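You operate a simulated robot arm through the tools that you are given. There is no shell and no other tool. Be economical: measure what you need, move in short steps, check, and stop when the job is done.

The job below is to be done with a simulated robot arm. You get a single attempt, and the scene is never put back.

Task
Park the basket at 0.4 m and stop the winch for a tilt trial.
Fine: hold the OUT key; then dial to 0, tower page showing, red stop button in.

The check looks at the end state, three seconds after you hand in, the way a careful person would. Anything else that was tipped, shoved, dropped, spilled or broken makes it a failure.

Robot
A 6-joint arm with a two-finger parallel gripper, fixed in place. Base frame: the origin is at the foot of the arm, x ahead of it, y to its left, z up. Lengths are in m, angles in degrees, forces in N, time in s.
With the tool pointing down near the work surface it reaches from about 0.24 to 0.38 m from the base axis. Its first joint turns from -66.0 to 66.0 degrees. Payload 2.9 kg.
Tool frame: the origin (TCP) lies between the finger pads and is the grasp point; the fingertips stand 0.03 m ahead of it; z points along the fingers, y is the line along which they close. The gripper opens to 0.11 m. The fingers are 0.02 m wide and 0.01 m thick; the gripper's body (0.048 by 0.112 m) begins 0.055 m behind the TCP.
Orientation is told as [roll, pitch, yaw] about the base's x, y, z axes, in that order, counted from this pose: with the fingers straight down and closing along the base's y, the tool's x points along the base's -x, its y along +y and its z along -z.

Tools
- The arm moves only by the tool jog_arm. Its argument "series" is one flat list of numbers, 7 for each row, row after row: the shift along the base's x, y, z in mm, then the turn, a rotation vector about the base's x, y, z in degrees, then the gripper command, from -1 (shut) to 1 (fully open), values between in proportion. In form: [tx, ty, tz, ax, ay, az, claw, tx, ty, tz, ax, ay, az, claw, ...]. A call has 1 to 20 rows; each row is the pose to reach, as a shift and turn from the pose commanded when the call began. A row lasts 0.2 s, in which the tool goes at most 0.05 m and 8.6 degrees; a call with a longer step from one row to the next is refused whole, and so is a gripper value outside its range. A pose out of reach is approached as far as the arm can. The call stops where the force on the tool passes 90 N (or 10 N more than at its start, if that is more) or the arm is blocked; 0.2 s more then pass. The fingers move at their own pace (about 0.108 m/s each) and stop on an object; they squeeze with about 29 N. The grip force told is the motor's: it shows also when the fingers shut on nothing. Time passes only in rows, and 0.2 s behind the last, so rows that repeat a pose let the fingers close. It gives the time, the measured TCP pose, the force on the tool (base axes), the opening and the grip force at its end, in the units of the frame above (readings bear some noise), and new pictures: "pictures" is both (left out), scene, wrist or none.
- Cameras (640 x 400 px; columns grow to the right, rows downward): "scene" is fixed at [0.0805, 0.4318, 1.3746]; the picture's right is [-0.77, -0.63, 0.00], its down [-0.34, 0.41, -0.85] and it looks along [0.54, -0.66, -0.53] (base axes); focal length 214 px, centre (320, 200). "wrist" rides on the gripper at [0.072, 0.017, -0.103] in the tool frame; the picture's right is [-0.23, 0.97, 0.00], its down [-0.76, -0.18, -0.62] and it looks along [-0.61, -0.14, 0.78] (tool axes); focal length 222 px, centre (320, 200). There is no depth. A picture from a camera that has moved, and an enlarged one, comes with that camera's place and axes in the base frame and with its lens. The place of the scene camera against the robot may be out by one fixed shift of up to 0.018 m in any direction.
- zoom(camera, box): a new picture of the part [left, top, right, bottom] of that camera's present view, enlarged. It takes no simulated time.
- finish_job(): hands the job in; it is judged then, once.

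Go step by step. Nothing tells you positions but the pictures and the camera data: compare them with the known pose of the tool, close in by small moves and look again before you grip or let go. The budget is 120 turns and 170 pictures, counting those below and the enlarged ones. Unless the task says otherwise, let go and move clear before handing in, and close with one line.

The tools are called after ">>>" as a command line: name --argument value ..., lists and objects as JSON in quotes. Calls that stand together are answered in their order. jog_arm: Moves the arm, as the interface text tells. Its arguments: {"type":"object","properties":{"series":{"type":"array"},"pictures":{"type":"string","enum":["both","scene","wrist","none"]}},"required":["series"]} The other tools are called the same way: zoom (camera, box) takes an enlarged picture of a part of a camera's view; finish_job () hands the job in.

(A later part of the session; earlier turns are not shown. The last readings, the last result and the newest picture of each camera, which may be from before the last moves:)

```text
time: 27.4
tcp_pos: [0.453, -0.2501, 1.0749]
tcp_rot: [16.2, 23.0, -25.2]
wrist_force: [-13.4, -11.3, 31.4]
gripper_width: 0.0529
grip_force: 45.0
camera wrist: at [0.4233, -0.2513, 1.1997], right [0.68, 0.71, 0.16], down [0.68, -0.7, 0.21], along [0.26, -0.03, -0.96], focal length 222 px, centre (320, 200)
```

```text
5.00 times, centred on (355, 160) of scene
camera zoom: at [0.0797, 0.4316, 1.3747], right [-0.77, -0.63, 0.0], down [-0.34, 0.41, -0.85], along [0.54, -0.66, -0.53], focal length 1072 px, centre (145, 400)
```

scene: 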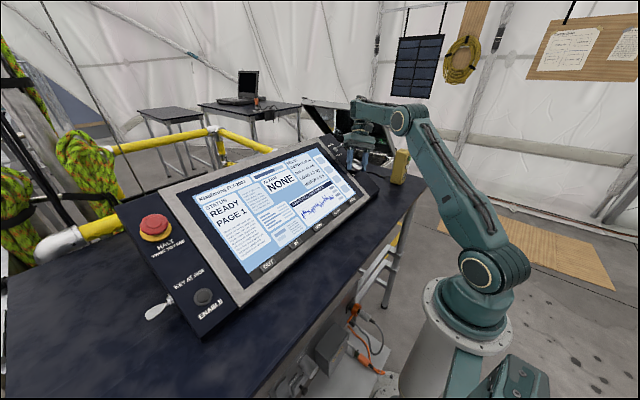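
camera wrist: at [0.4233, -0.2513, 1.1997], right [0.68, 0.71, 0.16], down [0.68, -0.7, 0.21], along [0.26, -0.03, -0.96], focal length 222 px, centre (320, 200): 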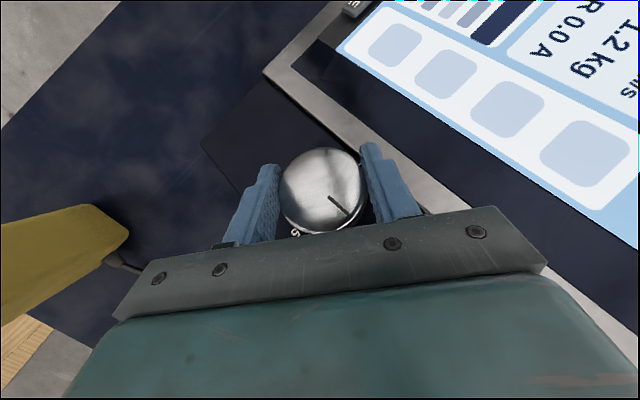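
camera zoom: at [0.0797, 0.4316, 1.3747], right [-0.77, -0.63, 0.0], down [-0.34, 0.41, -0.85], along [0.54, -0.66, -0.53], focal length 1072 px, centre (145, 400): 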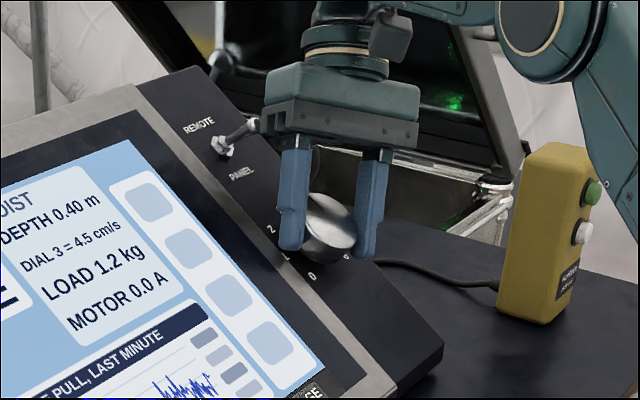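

The knob is gripped at 53 mm, though the tips are pressing on the panel. I'll ease off 2 mm and turn +44° about the knob axis.

>>> jog_arm --series '[-1, 0, 2, 0, 0, 0, -1, -1, 0, 2, -3.9, 0, 6.2, -1, -1, 0, 2, -7.8, 0, 12.4, -1, -1, 0, 2, -11.7, 0, 18.7, -1, -1, 0, 2, -15.5, 0, 24.9, -1, -1, 0, 2, -19.4, 0, 31.1, -1, -1, 0, 2, -23.3, 0, 37.3, -1]'

>>> zoom --camera "scene" --box '[280, 120, 400, 200]'

```text
time: 28.7
tcp_pos: [0.4515, -0.2469, 1.0803]
tcp_rot: [-2.5, 21.4, -19.3]
wrist_force: [-9.7, 21.3, 12.7]
gripper_width: 0.0542
grip_force: 45.0
out of reach, approached as far as the arm can: row 5
stopped in row 6: the force on the tool passed its limit (the readings are from after the stop); the commanded pose is now the measured one
camera wrist: at [0.431, -0.218, 1.2025], right [0.51, 0.85, -0.12], down [0.84, -0.45, 0.31], along [0.21, -0.26, -0.94], focal length 222 px, centre (320, 200)
```

scene: 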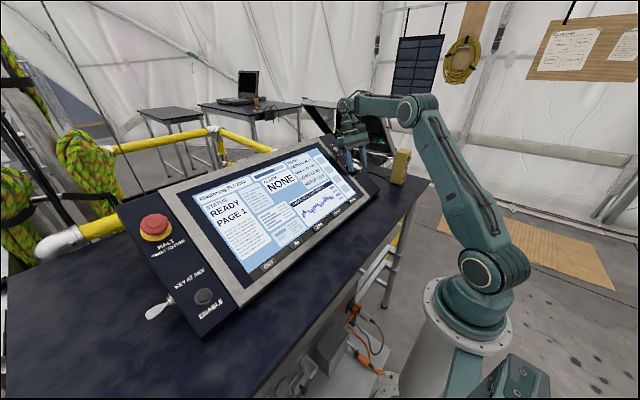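
wrist: 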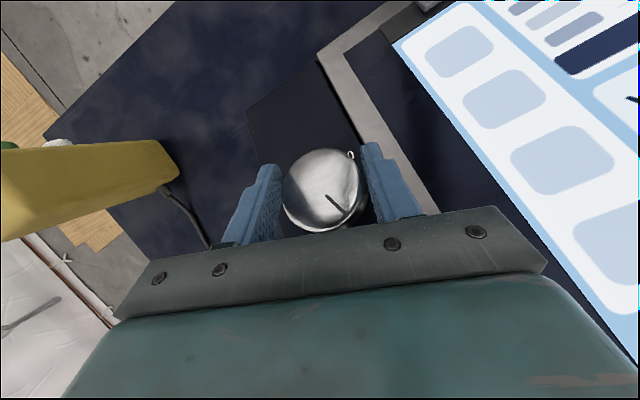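

```text
5.00 times, centred on (340, 160) of scene
camera zoom: at [0.0801, 0.4324, 1.3744], right [-0.77, -0.63, 0.0], down [-0.34, 0.41, -0.85], along [0.54, -0.66, -0.53], focal length 1072 px, centre (220, 400)
```

zoom: 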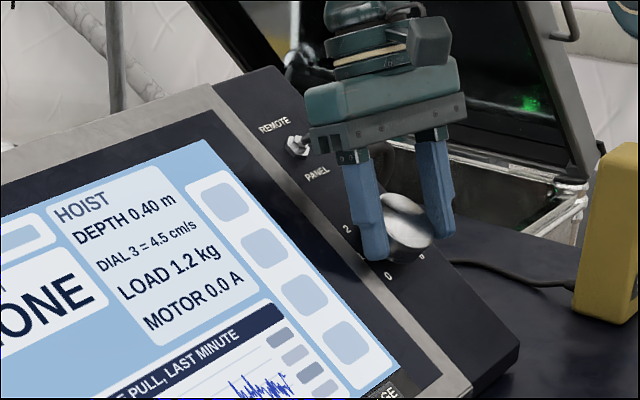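

The knob turned with the fingers by about 20°; then the wrist lean hit its lower limit. A bit more lean (24°) removes that, so I'll continue this stroke to square.

>>> jog_arm --series '[0, 0, 0, 0.9, 0.7, 6.1, -1, 0, 0, -1, 1.8, 1.5, 12.2, -1, 0, 0, -2, 2.7, 2.2, 18.4, -1, 0, 0, -2, 2.7, 2.2, 18.4, -1]'

>>> zoom --camera "scene" --box '[280, 120, 400, 200]'

```text
time: 29.7
tcp_pos: [0.4531, -0.2559, 1.0757]
tcp_rot: [-0.4, 23.4, -2.8]
wrist_force: [16.7, -53.8, 15.2]
gripper_width: 0.0658
grip_force: 44.6
camera wrist: at [0.4273, -0.2385, 1.2006], right [0.25, 0.96, -0.1], down [0.94, -0.22, 0.27], along [0.24, -0.16, -0.96], focal length 222 px, centre (320, 200)
```

scene: 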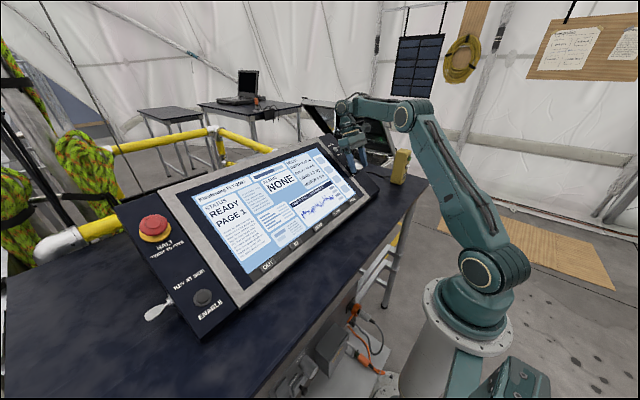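
wrist: 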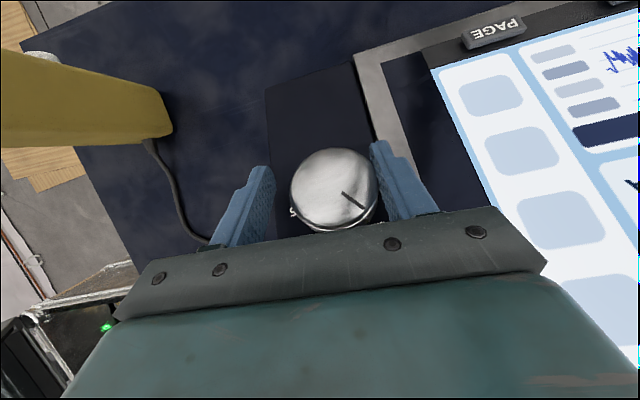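

```text
5.00 times, centred on (340, 160) of scene
camera zoom: at [0.0808, 0.4299, 1.3752], right [-0.77, -0.63, 0.0], down [-0.34, 0.41, -0.85], along [0.54, -0.65, -0.53], focal length 1072 px, centre (220, 400)
```

zoom: 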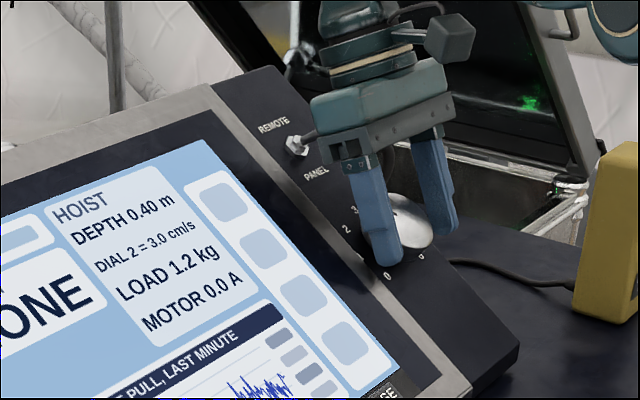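

The screen now shows DIAL 2, so the knob is turning. A side force of 54 N has built up, so I'll open the fingers, back off along the normal and look again.

>>> jog_arm --series '[0, 0, 0, 0, 0, 0, 0.45, -3, 3, 5, 0, 0, 0, 0.45, -14, 7, 22, 0, 0, 0, 0.45, -21, 8, 34, 0, 0, 0, 0.45]'

>>> zoom --camera "scene" --box '[280, 120, 400, 200]'

>>> zoom --camera "wrist" --box '[260, 100, 420, 250]'

```text
time: 30.0
tcp_pos: [0.4481, -0.2619, 1.0773]
tcp_rot: [-0.6, 23.6, -3.2]
wrist_force: [9.7, -33.5, 3.6]
gripper_width: 0.0798
grip_force: 0.0
stopped in row 1: the force on the tool passed its limit (the readings are from after the stop); the commanded pose is now the measured one
camera wrist: at [0.4251, -0.2429, 1.2014], right [0.26, 0.96, -0.1], down [0.94, -0.22, 0.27], along [0.24, -0.16, -0.96], focal length 222 px, centre (320, 200)
```

scene: 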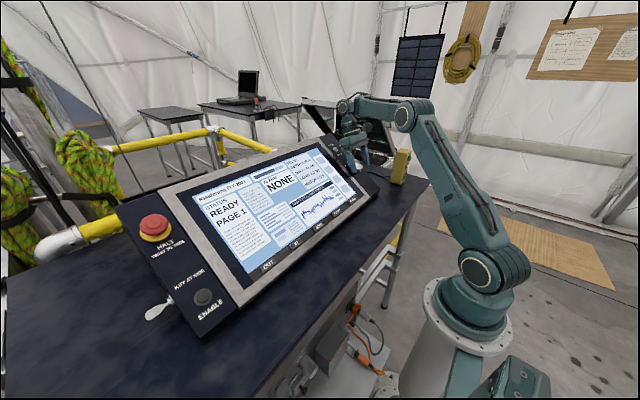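
wrist: 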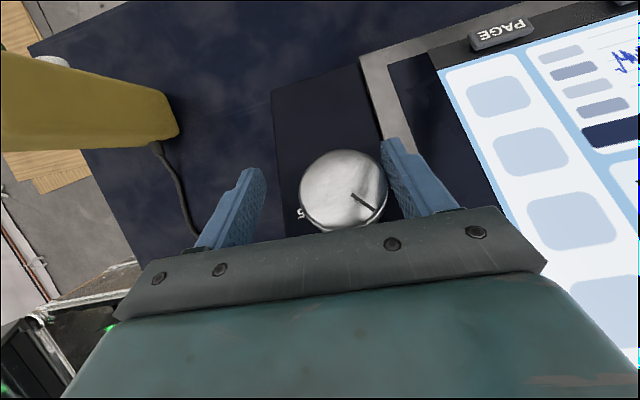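

```text
5.00 times, centred on (340, 160) of scene
camera zoom: at [0.0807, 0.4308, 1.3749], right [-0.77, -0.63, 0.0], down [-0.34, 0.41, -0.85], along [0.54, -0.65, -0.53], focal length 1072 px, centre (220, 400)
```

zoom: 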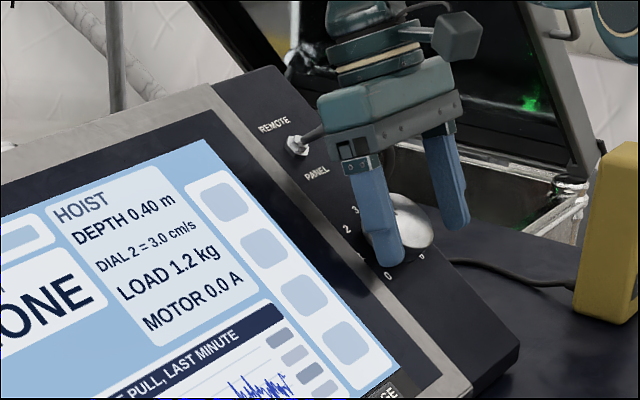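

```text
2.67 times, centred on (340, 175) of wrist
camera zoom: at [0.4251, -0.2429, 1.2014], right [0.26, 0.96, -0.1], down [0.94, -0.22, 0.27], along [0.24, -0.16, -0.96], focal length 592 px, centre (267, 267)
```

zoom: 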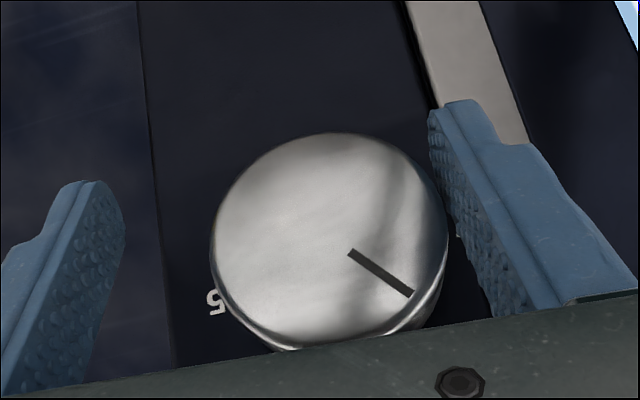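

The right-hand finger is touching the raised screen bezel, at about y = -0.212. The knob pointer has turned 51° to 2, leaving about 98°. I'll lift straight off, then use strokes kept away from the bezel (-58° to -15°).

>>> jog_arm --series '[-4, -1, 6, 0, 0, 0, 0.45, -10, -1, 16, 0, 0, 0, 0.45, -18, -1, 30, 0, 0, 0, 0.45, -24, 5, 40, 0, 0, 0, 0.45]'

```text
time: 31.0
tcp_pos: [0.4252, -0.2528, 1.1171]
tcp_rot: [-0.4, 23.7, -2.3]
wrist_force: [0.2, -0.2, -1.1]
gripper_width: 0.0797
grip_force: 0.0
camera wrist: at [0.4012, -0.2356, 1.2419], right [0.24, 0.96, -0.1], down [0.94, -0.21, 0.27], along [0.24, -0.16, -0.96], focal length 222 px, centre (320, 200)
```

scene: 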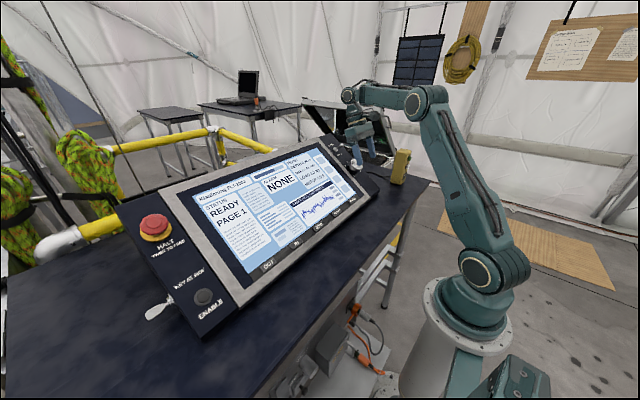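
wrist: 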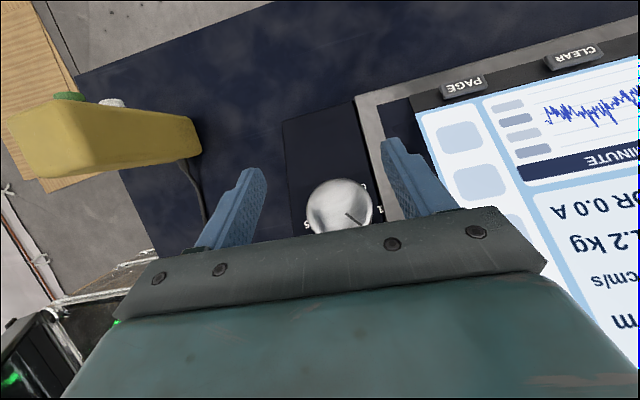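

Clear of the panel now. I'll turn back -58° about the knob axis to set up the next stroke.

>>> jog_arm --series '[1, 1, -1, 3.8, 0, -6.2, 0.3, 2, 2, -2, 7.7, 0, -12.3, 0.3, 3, 3, -3, 11.5, 0, -18.5, 0.3, 4, 4, -4, 15.4, 0, -24.6, 0.3, 5, 5, -5, 19.2, 0, -30.8, 0.3, 6, 5, -6, 23, 0, -36.9, 0.3, 6, 5, -7, 26.9, 0, -43.1, 0.3, 6, 5, -8, 30.7, 0, -49.2, 0.3]'

```text
time: 32.0
tcp_pos: [0.4304, -0.2512, 1.1095]
tcp_rot: [15.8, 25.8, -21.3]
wrist_force: [0.1, -2.3, -20.0]
gripper_width: 0.0714
grip_force: 0.1
out of reach, approached as far as the arm can: row 5
stopped in row 5: the force on the tool passed its limit (the readings are from after the stop); the commanded pose is now the measured one
camera wrist: at [0.408, -0.2557, 1.2354], right [0.64, 0.76, 0.14], down [0.74, -0.65, 0.16], along [0.22, 0.0, -0.98], focal length 222 px, centre (320, 200)
```

scene: 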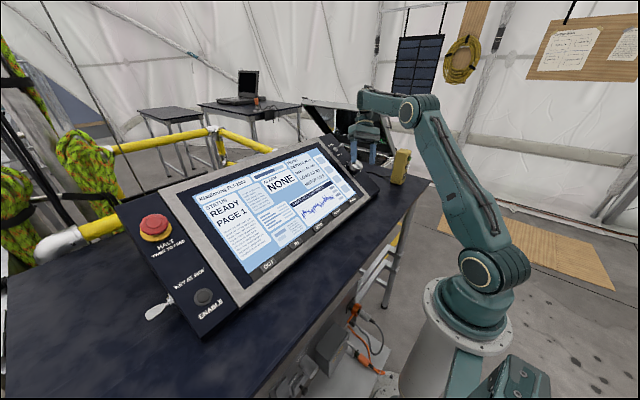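
wrist: 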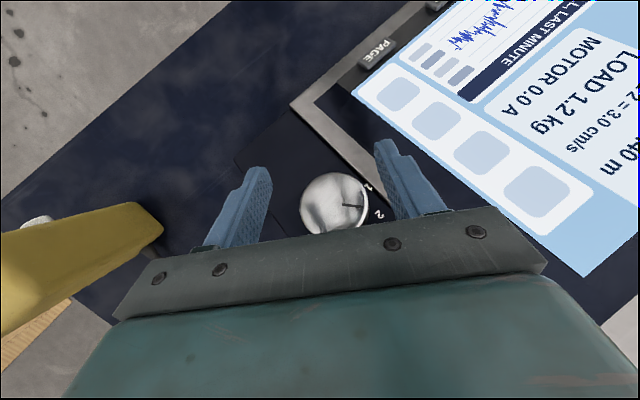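

A wrist limit again at this height, at about -33°. I'll descend to grip height first and do the further -22° there with the fingers open around the knob.

>>> jog_arm --series '[6, 1, -10, 0, 0, 0, 0.3, 12, 2, -20, 0, 0, 0, 0.3, 18, 3, -28, 0, 0, 0, 0.3, 18, 3, -28, 3.7, 0, -6, 0.3, 18, 3, -28, 7.4, 0, -12, 0.3, 18, 3, -28, 11.6, 0, -18.6, 0.3]'

>>> zoom --camera "scene" --box '[290, 120, 400, 200]'

```text
time: 33.4
tcp_pos: [0.3947, -0.2422, 1.0462]
tcp_rot: [23.9, 30.4, -34.8]
wrist_force: [-0.4, 0.2, -0.4]
gripper_width: 0.0716
grip_force: 0.0
out of reach, approached as far as the arm can: row 4, 5, 6
camera wrist: at [0.3704, -0.2577, 1.1708], right [0.83, 0.5, 0.23], down [0.51, -0.86, 0.05], along [0.22, 0.08, -0.97], focal length 222 px, centre (320, 200)
```

scene: 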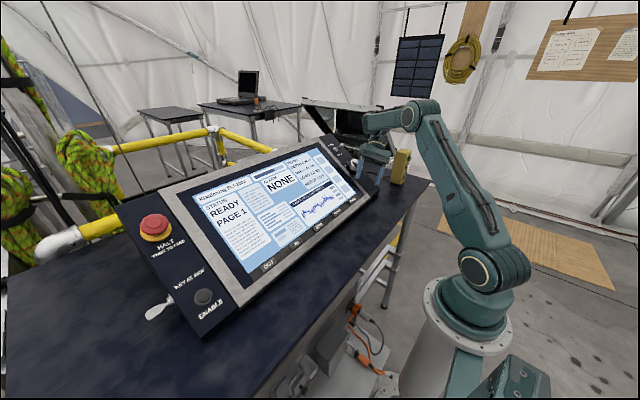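
wrist: 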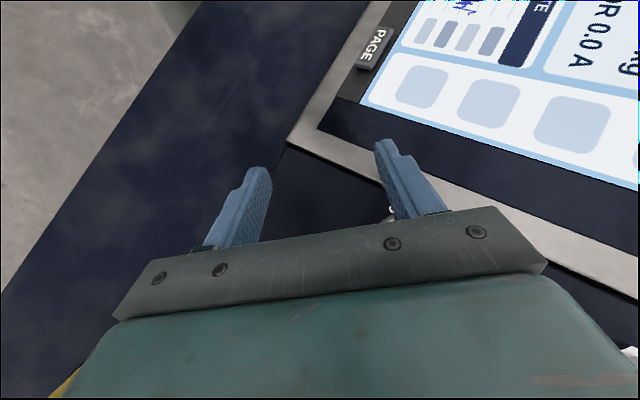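

```text
5.00 times, centred on (345, 160) of scene
camera zoom: at [0.0805, 0.4318, 1.3746], right [-0.77, -0.63, 0.0], down [-0.34, 0.41, -0.85], along [0.54, -0.66, -0.53], focal length 1072 px, centre (195, 400)
```

zoom: 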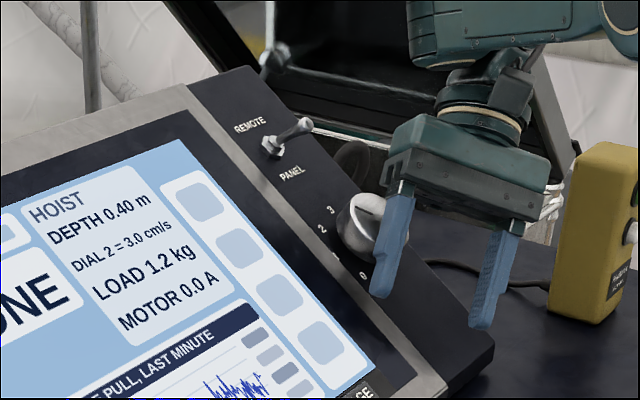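

Now it's clear: sideways lean is capped at about 25°, and the fingers need to ride above the bezel with the knob nearer the tips. I'll lift and set up a new pre-grip pose (turn -42°, tool shifted 16 mm back) above the knob.

>>> jog_arm --series '[-5, 0, 14, -1.7, -2.1, 4, 0.3, 0, -4, 32, -3.4, -4.3, 8, 0.3, 15, -8, 50, -3.4, -4.3, 8, 0.3, 32, -12, 62, -3.4, -4.3, 8, 0.3, 46, -16, 69, -3.4, -4.3, 8, 0.3, 46, -16, 69, -3.4, -4.3, 8, 0.3]'

>>> zoom --camera "scene" --box '[290, 120, 400, 200]'

```text
time: 34.8
tcp_pos: [0.418, -0.249, 1.0994]
tcp_rot: [22.8, 24.6, -27.3]
wrist_force: [0.1, 0.0, 0.4]
gripper_width: 0.0715
grip_force: 0.0
out of reach, approached as far as the arm can: row 4, 5, 6
camera wrist: at [0.3849, -0.2611, 1.223], right [0.74, 0.63, 0.25], down [0.62, -0.77, 0.14], along [0.28, 0.05, -0.96], focal length 222 px, centre (320, 200)
```

scene: 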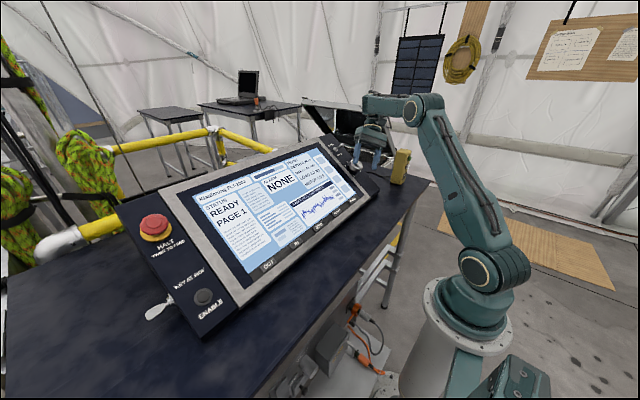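
wrist: 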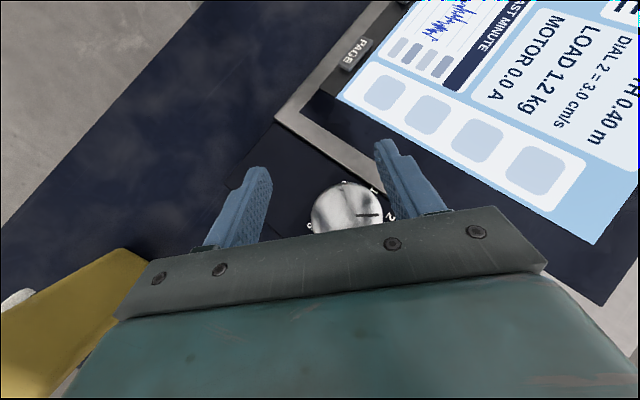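

```text
5.00 times, centred on (345, 160) of scene
camera zoom: at [0.0805, 0.4318, 1.3746], right [-0.77, -0.63, 0.0], down [-0.34, 0.41, -0.85], along [0.54, -0.66, -0.53], focal length 1072 px, centre (195, 400)
```

zoom: 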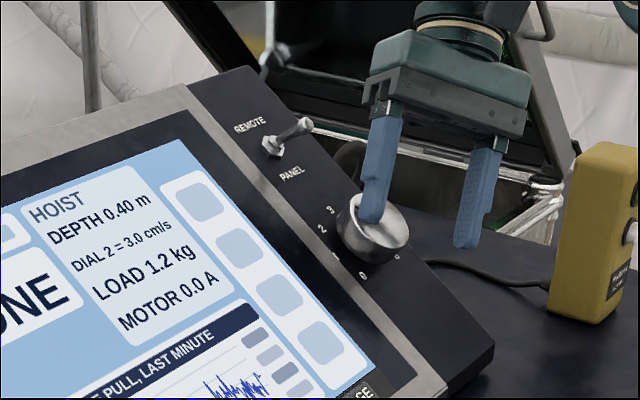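

Sideways lean has to stay under about 15–18°, so I'll go back to the -34° orientation that worked, keeping the shifted, higher grip point.

>>> jog_arm --series '[4, -3, 8, -3.2, 0.5, 2.4, 0.3, 12, -6, 16, -6.4, 1, 4.8, 0.3, 27, -7.5, 12, -6.4, 1, 4.8, 0.3, 34, -7.5, 1, -6.4, 1, 4.8, 0.3, 41, -7.5, -10, -6.4, 1, 4.8, 0.3, 41, -7.5, -10, -6.4, 1, 4.8, 0.3]'

>>> zoom --camera "scene" --box '[290, 120, 400, 200]'

>>> zoom --camera "wrist" --box '[200, 100, 440, 250]'

```text
time: 36.2
tcp_pos: [0.4586, -0.2555, 1.0901]
tcp_rot: [16.3, 22.9, -25.2]
wrist_force: [0.2, -0.1, 0.3]
gripper_width: 0.0715
grip_force: 0.1
camera wrist: at [0.4288, -0.2569, 1.2148], right [0.68, 0.71, 0.16], down [0.68, -0.7, 0.21], along [0.26, -0.03, -0.96], focal length 222 px, centre (320, 200)
```

scene: 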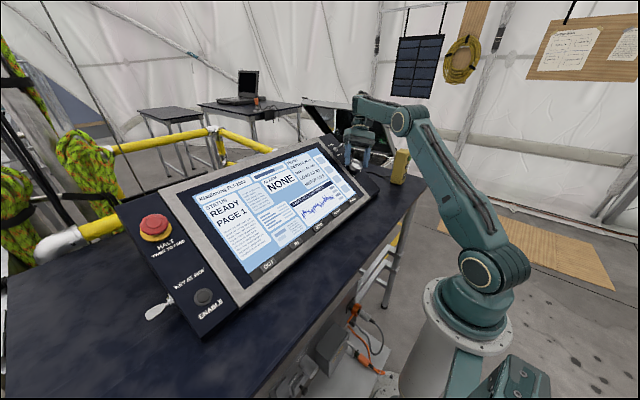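
wrist: 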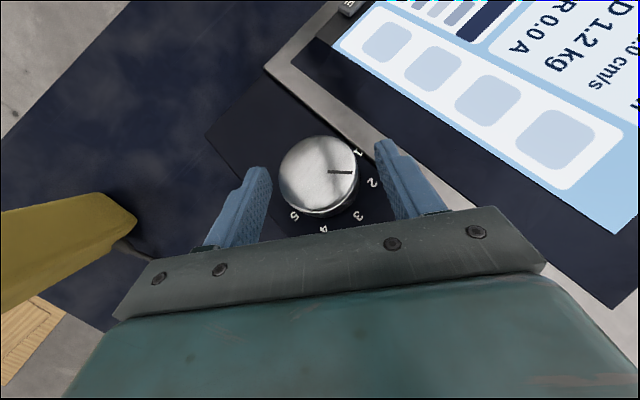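

```text
5.00 times, centred on (345, 160) of scene
camera zoom: at [0.0805, 0.4318, 1.3746], right [-0.77, -0.63, 0.0], down [-0.34, 0.41, -0.85], along [0.54, -0.66, -0.53], focal length 1072 px, centre (195, 400)
```

zoom: 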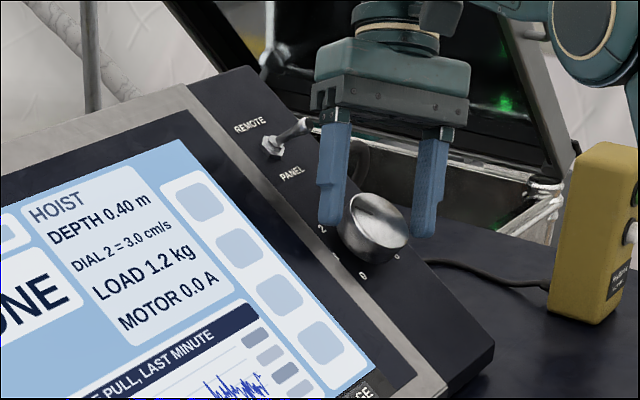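

```text
2.67 times, centred on (320, 175) of wrist
camera zoom: at [0.4288, -0.2569, 1.2148], right [0.68, 0.71, 0.16], down [0.68, -0.7, 0.21], along [0.26, -0.03, -0.96], focal length 592 px, centre (320, 267)
```

zoom: 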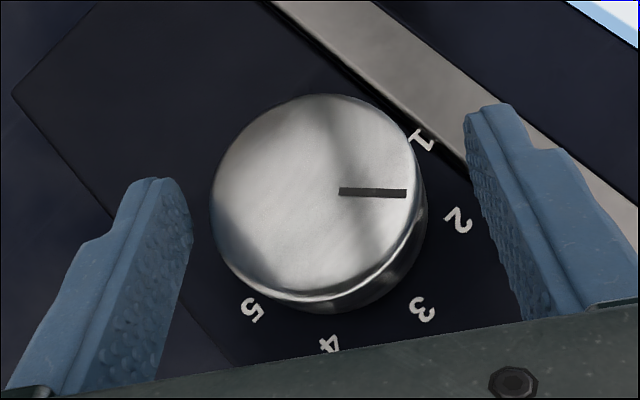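

Good view: the pointer is at 2 and the knob is well between the pads. I'll centre a little, grip, and turn +34° to square with a bit more lean.

>>> jog_arm --series '[-1, -3, -3, 0, 0, 0, 0.1, -1, -3, -3, 0, 0, 0, -1, -1, -3, -3, 0, 0, 0, -1, -0.5, -1, -2.6, -3.4, 1.1, 6, -1, 0, 1, -2.3, -6.7, 2.3, 12.1, -1, 0.5, 3, -2, -10.1, 3.4, 18.1, -1, 1, 4.5, -1.8, -13.4, 4.6, 24.2, -1, 1.3, 6, -1.5, -16.8, 5.7, 30.2, -1]'

>>> zoom --camera "scene" --box '[290, 120, 400, 200]'

>>> zoom --camera "wrist" --box '[200, 100, 440, 250]'

```text
time: 38.0
tcp_pos: [0.4583, -0.2583, 1.0859]
tcp_rot: [-3.0, 24.0, -4.5]
wrist_force: [17.0, -50.9, 10.3]
gripper_width: 0.0708
grip_force: 44.5
camera wrist: at [0.435, -0.2344, 1.2102], right [0.26, 0.95, -0.14], down [0.94, -0.22, 0.27], along [0.22, -0.2, -0.95], focal length 222 px, centre (320, 200)
```

scene: 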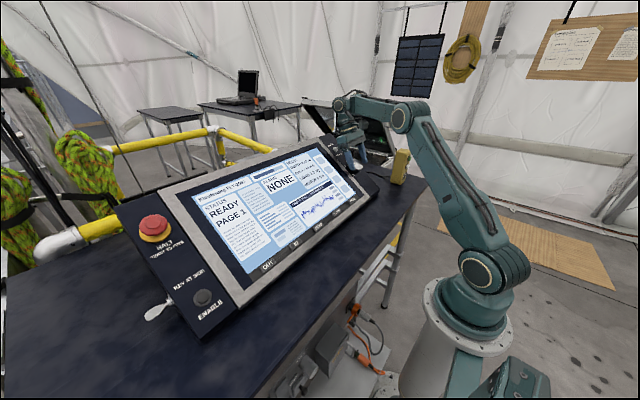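
wrist: 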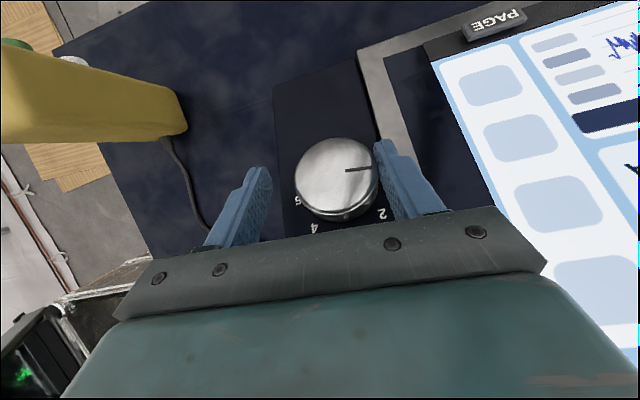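

```text
5.00 times, centred on (345, 160) of scene
camera zoom: at [0.0809, 0.4299, 1.3752], right [-0.77, -0.63, 0.0], down [-0.34, 0.41, -0.85], along [0.54, -0.65, -0.53], focal length 1072 px, centre (195, 400)
```

zoom: 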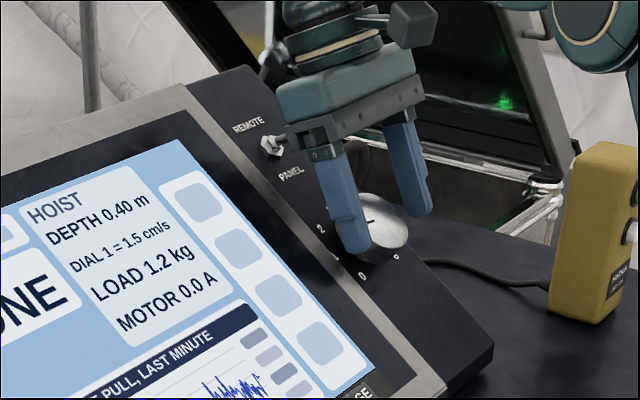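

```text
2.67 times, centred on (320, 175) of wrist
camera zoom: at [0.435, -0.2344, 1.2102], right [0.26, 0.95, -0.14], down [0.94, -0.22, 0.27], along [0.22, -0.2, -0.95], focal length 592 px, centre (320, 267)
```

zoom: 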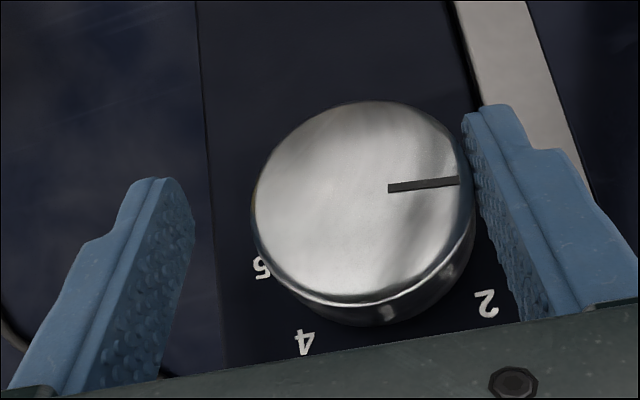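

DIAL 1 now, with the pointer at about 83° of 140°. The right finger is wedged between knob and bezel again, so I'll lift straight off along the normal without opening, then return to the start orientation higher up.

>>> jog_arm --series '[-3, -4, 5, 0, 0, 0, -0.2, -8, -4, 13, 0, 0, 0, 0.1, -16, -2, 26, 0, 0, 0, 0.3, -17, 0, 26, 4, -1.4, -7.2, 0.3, -17, 1, 26, 8, -2.8, -14.4, 0.3, -17, 2, 26, 12, -4.2, -21.6, 0.3, -17, 1, 26, 16, -5.6, -28.8, 0.3, -17, 1, 26, 18.5, -5.6, -29.5, 0.3]'

>>> zoom --camera "scene" --box '[290, 120, 400, 200]'

```text
time: 39.8
tcp_pos: [0.4432, -0.252, 1.1141]
tcp_rot: [17.6, 22.7, -24.2]
wrist_force: [21.4, 7.7, -75.2]
gripper_width: 0.0717
grip_force: 0.1
camera wrist: at [0.4123, -0.255, 1.2373], right [0.67, 0.72, 0.18], down [0.69, -0.7, 0.2], along [0.27, -0.01, -0.96], focal length 222 px, centre (320, 200)
```

scene: 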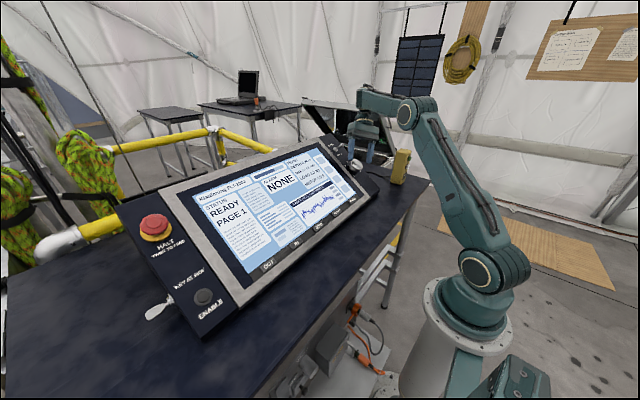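
wrist: 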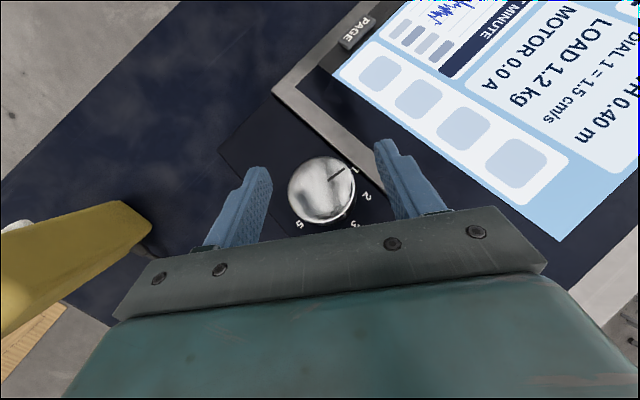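

```text
5.00 times, centred on (345, 160) of scene
camera zoom: at [0.0805, 0.4318, 1.3746], right [-0.77, -0.63, 0.0], down [-0.34, 0.41, -0.85], along [0.54, -0.66, -0.53], focal length 1072 px, centre (195, 400)
```

zoom: 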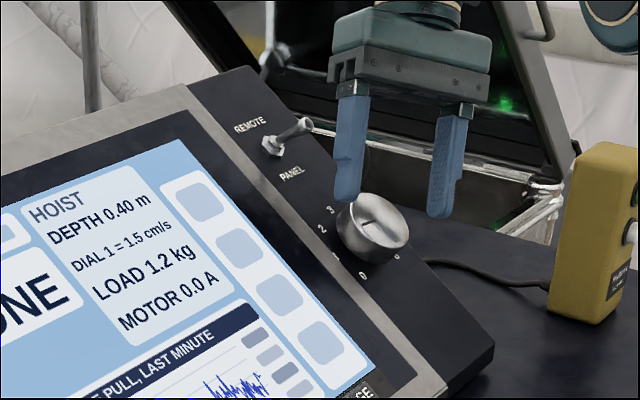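

The pose is set over the knob again. I'll descend to a slightly higher grip height and close, then check the grip before turning.

>>> jog_arm --series '[7, -3, -11, 0, 0, 0, 0.3, 14, -6, -22, 0, 0, 0, 0.3, 14, -6, -22, 0, 0, 0, 0.1, 14, -6, -22, 0, 0, 0, -1, 14, -6, -22, 0, 0, 0, -1]'

>>> zoom --camera "wrist" --box '[200, 100, 440, 250]'

>>> zoom --camera "scene" --box '[310, 130, 390, 195]'

```text
time: 41.0
tcp_pos: [0.4567, -0.2587, 1.0906]
tcp_rot: [17.7, 22.9, -23.9]
wrist_force: [-10.5, -17.4, -53.9]
gripper_width: 0.0527
grip_force: 45.0
camera wrist: at [0.4254, -0.2625, 1.2158], right [0.67, 0.72, 0.19], down [0.69, -0.7, 0.2], along [0.28, -0.01, -0.96], focal length 222 px, centre (320, 200)
```

scene: 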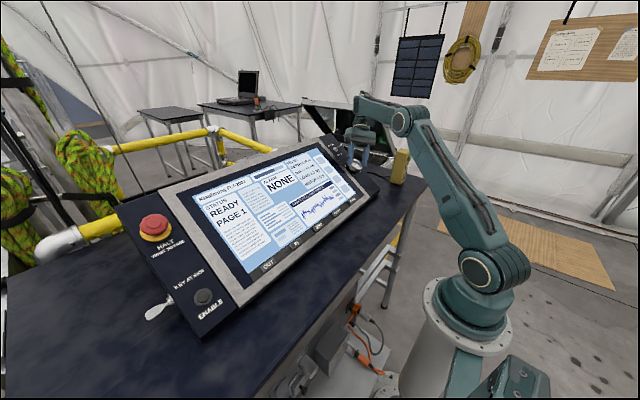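
wrist: 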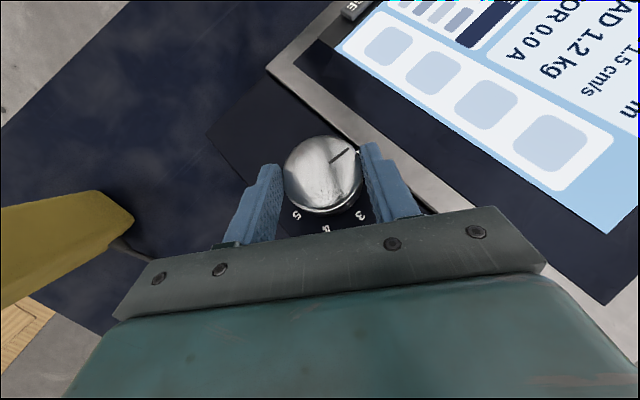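

```text
2.67 times, centred on (320, 175) of wrist
camera zoom: at [0.4254, -0.2625, 1.2158], right [0.67, 0.72, 0.19], down [0.69, -0.7, 0.2], along [0.28, -0.01, -0.96], focal length 592 px, centre (320, 267)
```

zoom: 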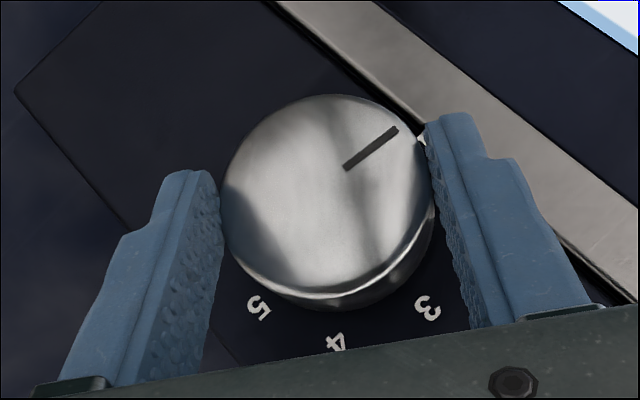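

```text
6.15 times, centred on (350, 162) of scene
camera zoom: at [0.0803, 0.4314, 1.3747], right [-0.77, -0.63, 0.0], down [-0.34, 0.41, -0.85], along [0.54, -0.66, -0.53], focal length 1320 px, centre (135, 431)
```

zoom: 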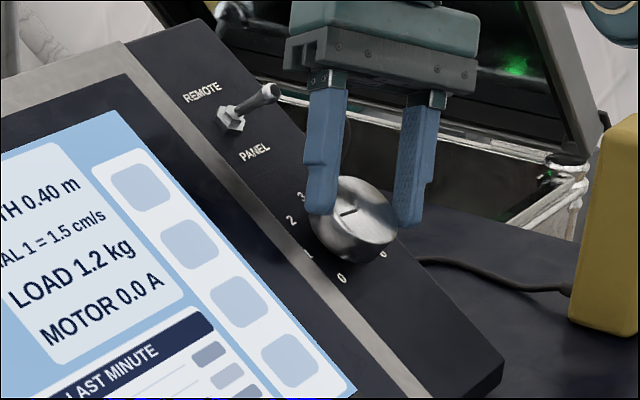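

A solid grip at 53 mm. I'll turn about 26° in this stroke and stop short of the bezel.

>>> jog_arm --series '[0.5, 1.7, 0.3, -3.2, 1, 5.6, -1, 0.9, 3.4, 0.6, -6.4, 2, 11.3, -1, 1.3, 5, 0.8, -9.6, 3, 17, -1, 1.7, 6.7, 1.1, -12.8, 4, 22.6, -1]'

>>> zoom --camera "wrist" --box '[200, 100, 440, 250]'

>>> zoom --camera "scene" --box '[280, 130, 390, 195]'

```text
time: 42.0
tcp_pos: [0.4584, -0.2514, 1.091]
tcp_rot: [3.2, 23.5, -8.1]
wrist_force: [9.6, -26.3, -5.3]
gripper_width: 0.0529
grip_force: 45.1
camera wrist: at [0.435, -0.2381, 1.2182], right [0.37, 0.93, -0.04], down [0.9, -0.34, 0.26], along [0.23, -0.13, -0.97], focal length 222 px, centre (320, 200)
```

scene: 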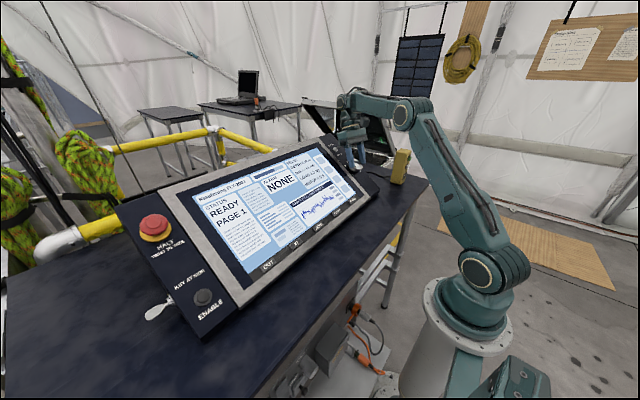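
wrist: 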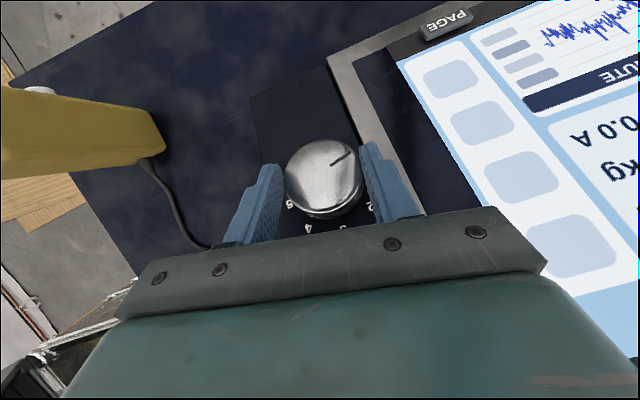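

```text
2.67 times, centred on (320, 175) of wrist
camera zoom: at [0.435, -0.2381, 1.2182], right [0.37, 0.93, -0.04], down [0.9, -0.34, 0.26], along [0.23, -0.13, -0.97], focal length 592 px, centre (320, 267)
```

zoom: 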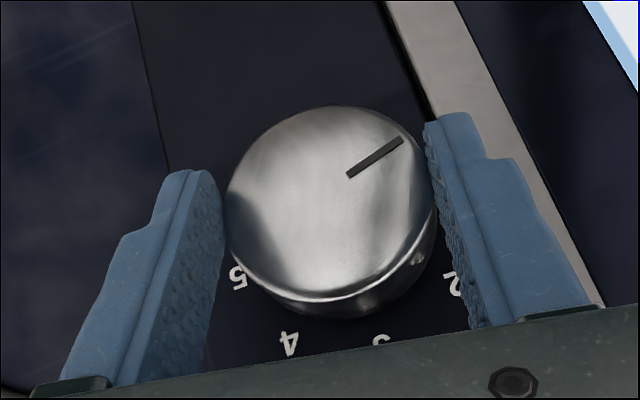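

```text
5.82 times, centred on (335, 162) of scene
camera zoom: at [0.0808, 0.4308, 1.3749], right [-0.77, -0.63, 0.0], down [-0.34, 0.41, -0.85], along [0.54, -0.65, -0.53], focal length 1248 px, centre (233, 418)
```

zoom: 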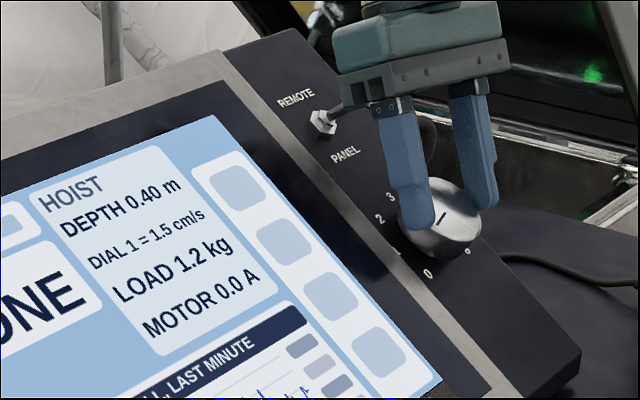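

The pointer is at about 104° and the grip is firm with moderate forces. I'll continue another 12°.

>>> jog_arm --series '[0.3, 1, 0.2, -3, 1, 5.1, -1, 0.5, 2, 0.3, -6, 1.5, 10.2, -1]'

>>> zoom --camera "wrist" --box '[200, 100, 440, 250]'

>>> zoom --camera "scene" --box '[280, 130, 390, 195]'

```text
time: 42.6
tcp_pos: [0.4613, -0.2476, 1.098]
tcp_rot: [-3.4, 23.8, 1.0]
wrist_force: [34.6, -30.7, 34.7]
gripper_width: 0.0522
grip_force: 44.8
camera wrist: at [0.436, -0.226, 1.2216], right [0.17, 0.98, -0.14], down [0.95, -0.12, 0.27], along [0.25, -0.18, -0.95], focal length 222 px, centre (320, 200)
```

scene: 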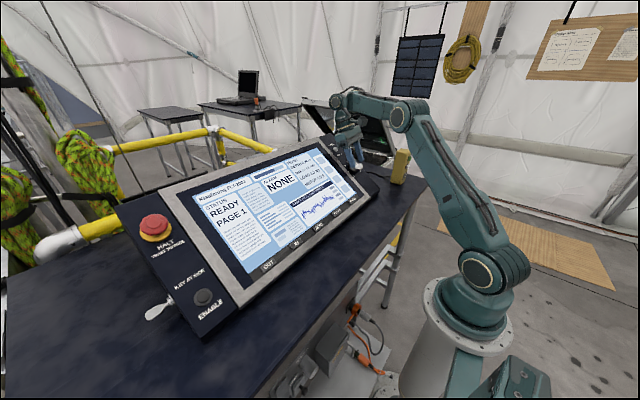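
wrist: 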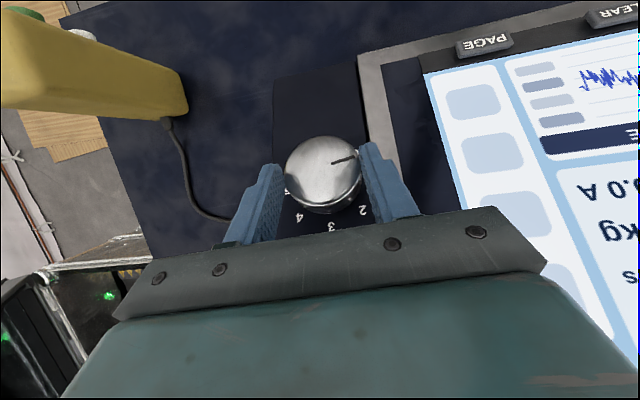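

```text
2.67 times, centred on (320, 175) of wrist
camera zoom: at [0.436, -0.226, 1.2216], right [0.17, 0.98, -0.14], down [0.95, -0.12, 0.27], along [0.25, -0.18, -0.95], focal length 592 px, centre (320, 267)
```

zoom: 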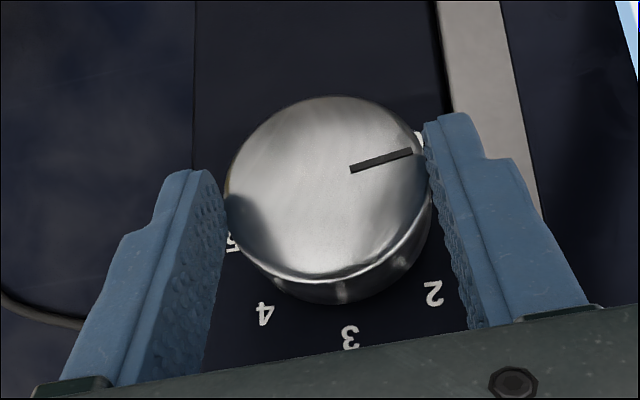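

```text
5.82 times, centred on (335, 162) of scene
camera zoom: at [0.081, 0.4311, 1.3748], right [-0.77, -0.63, 0.0], down [-0.34, 0.41, -0.85], along [0.54, -0.65, -0.53], focal length 1248 px, centre (233, 418)
```

zoom: 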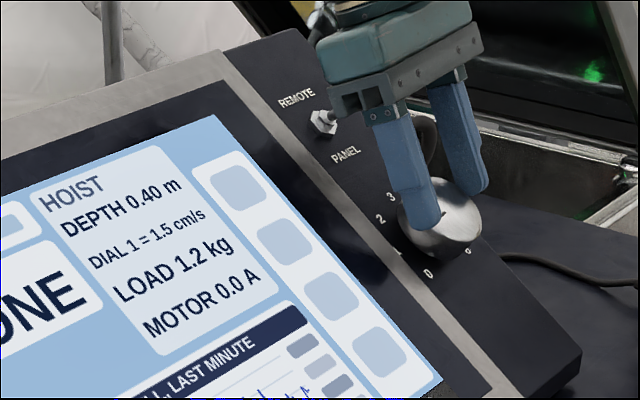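

The knob slipped on the last bit, with the pointer at about 100°. I'll release slightly, lift, go back to -34°, and regrip a bit deeper.

>>> jog_arm --series '[0, 0, 0, 0, 0, 0, 0.08, -6, -2, 9, 0, 0, 0, 0.1, -16, -3, 22, 0, 0, 0, 0.3, -17, -2, 22, 4.6, -0.5, -7, 0.3, -17, -2, 20, 9.2, -1, -14, 0.3, -17, -3, 18, 13.8, -1.5, -21, 0.3, -17, -4, 16, 18.2, -2, -28, 0.3, -17, -4, 16, 20, -2.2, -31, 0.3]'

>>> zoom --camera "scene" --box '[280, 130, 390, 195]'

```text
time: 44.3
tcp_pos: [0.4442, -0.254, 1.1076]
tcp_rot: [15.0, 24.4, -18.8]
wrist_force: [0.5, -2.5, -21.6]
gripper_width: 0.0715
grip_force: 0.0
out of reach, approached as far as the arm can: row 8
stopped in row 8: the force on the tool passed its limit (the readings are from after the stop); the commanded pose is now the measured one
camera wrist: at [0.4182, -0.2578, 1.2325], right [0.6, 0.79, 0.14], down [0.77, -0.61, 0.19], along [0.24, -0.01, -0.97], focal length 222 px, centre (320, 200)
```

scene: 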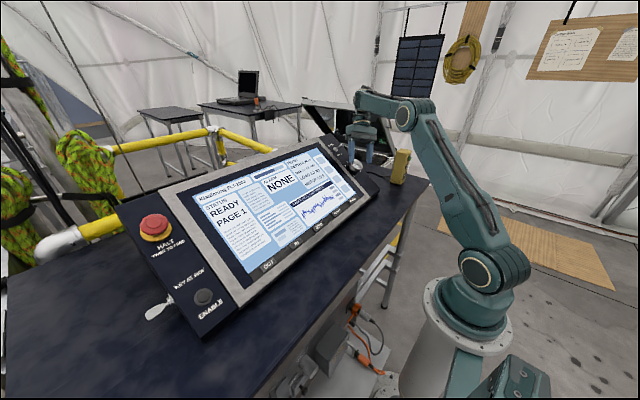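
wrist: 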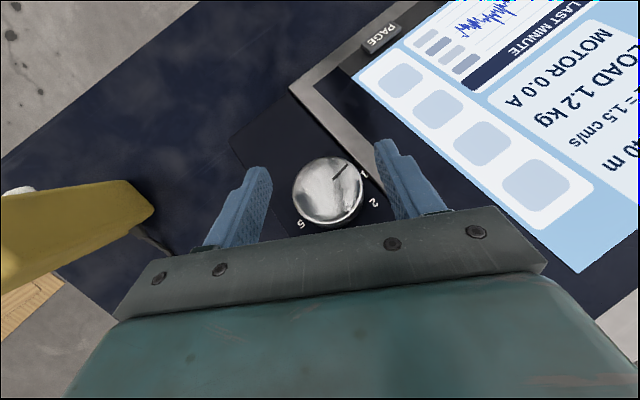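

```text
5.82 times, centred on (335, 162) of scene
camera zoom: at [0.0805, 0.4318, 1.3746], right [-0.77, -0.63, 0.0], down [-0.34, 0.41, -0.85], along [0.54, -0.66, -0.53], focal length 1248 px, centre (233, 418)
```

zoom: 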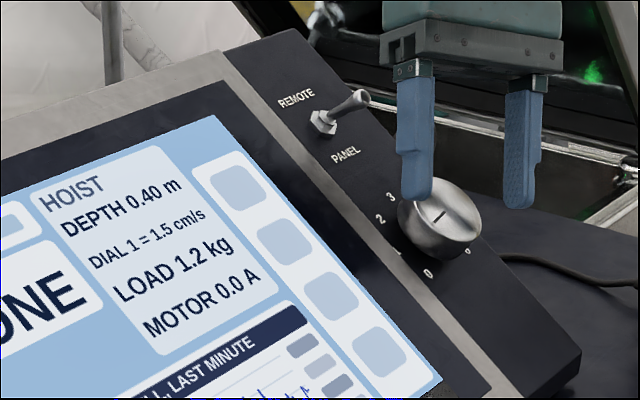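

The dial has detents: it needs more than 25° past a mark to jump to the next, and it sprang back to 1. The toggle is still at PANEL. I'll descend, regrip, and make one full 36° stroke.

>>> jog_arm --series '[8, -1.5, -10, 0.3, -0.8, -3.4, 0.3, 16, -3.5, -20, 0.6, -1.7, -6.9, 0.3, 16, -3.5, -20, 0.6, -1.7, -6.9, 0.1, 16, -3.5, -20, 0.6, -1.7, -6.9, -1, 16, -3.5, -20, 0.6, -1.7, -6.9, -1, 16.4, -1.5, -19.7, -2.6, -0.8, -0.4, -1, 16.8, 0.5, -19.4, -5.7, 0.2, 6.2, -1, 17.2, 2.5, -19.1, -8.9, 1.1, 12.7, -1, 17.6, 4.5, -18.8, -12, 2.1, 19.3, -1, 18, 6.5, -18.5, -15.2, 3, 25.8, -1]'

>>> zoom --camera "wrist" --box '[200, 100, 440, 250]'

>>> zoom --camera "scene" --box '[280, 130, 390, 195]'

```text
time: 46.5
tcp_pos: [0.4589, -0.2571, 1.0871]
tcp_rot: [-2.2, 24.6, -2.9]
wrist_force: [28.2, -75.3, 7.3]
gripper_width: 0.0692
grip_force: 45.3
camera wrist: at [0.4369, -0.2363, 1.2115], right [0.24, 0.96, -0.13], down [0.94, -0.2, 0.26], along [0.22, -0.18, -0.96], focal length 222 px, centre (320, 200)
```

scene: 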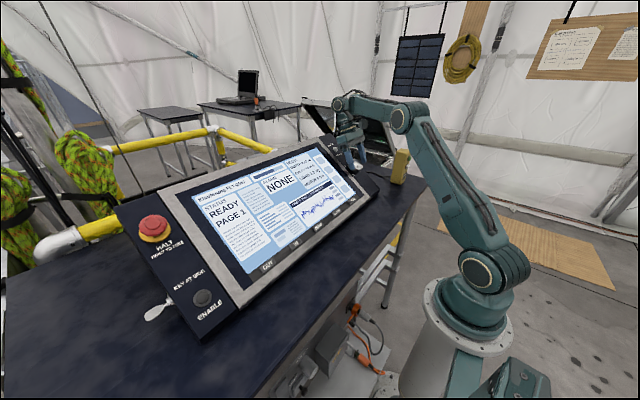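
wrist: 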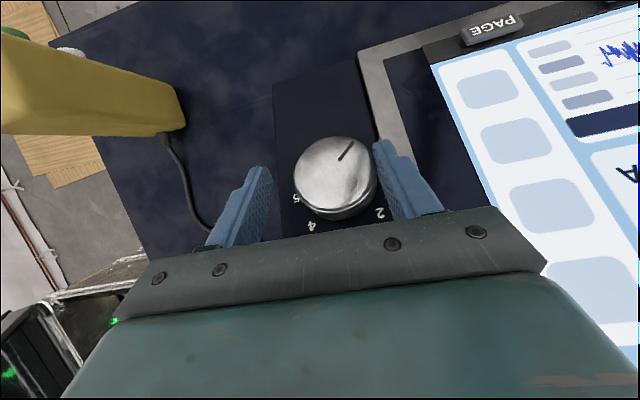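

```text
2.67 times, centred on (320, 175) of wrist
camera zoom: at [0.4369, -0.2363, 1.2115], right [0.24, 0.96, -0.13], down [0.94, -0.2, 0.26], along [0.22, -0.18, -0.96], focal length 592 px, centre (320, 267)
```

zoom: 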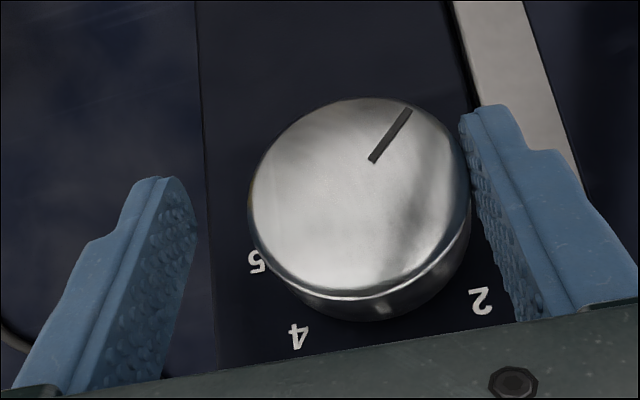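

```text
5.82 times, centred on (335, 162) of scene
camera zoom: at [0.0813, 0.4291, 1.3754], right [-0.77, -0.63, 0.0], down [-0.34, 0.41, -0.85], along [0.54, -0.65, -0.53], focal length 1248 px, centre (233, 418)
```

zoom: 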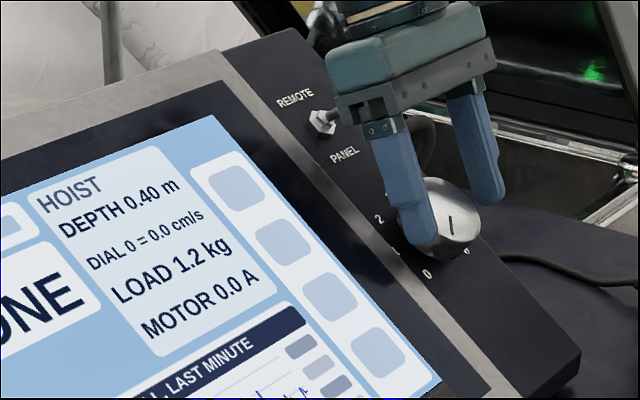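

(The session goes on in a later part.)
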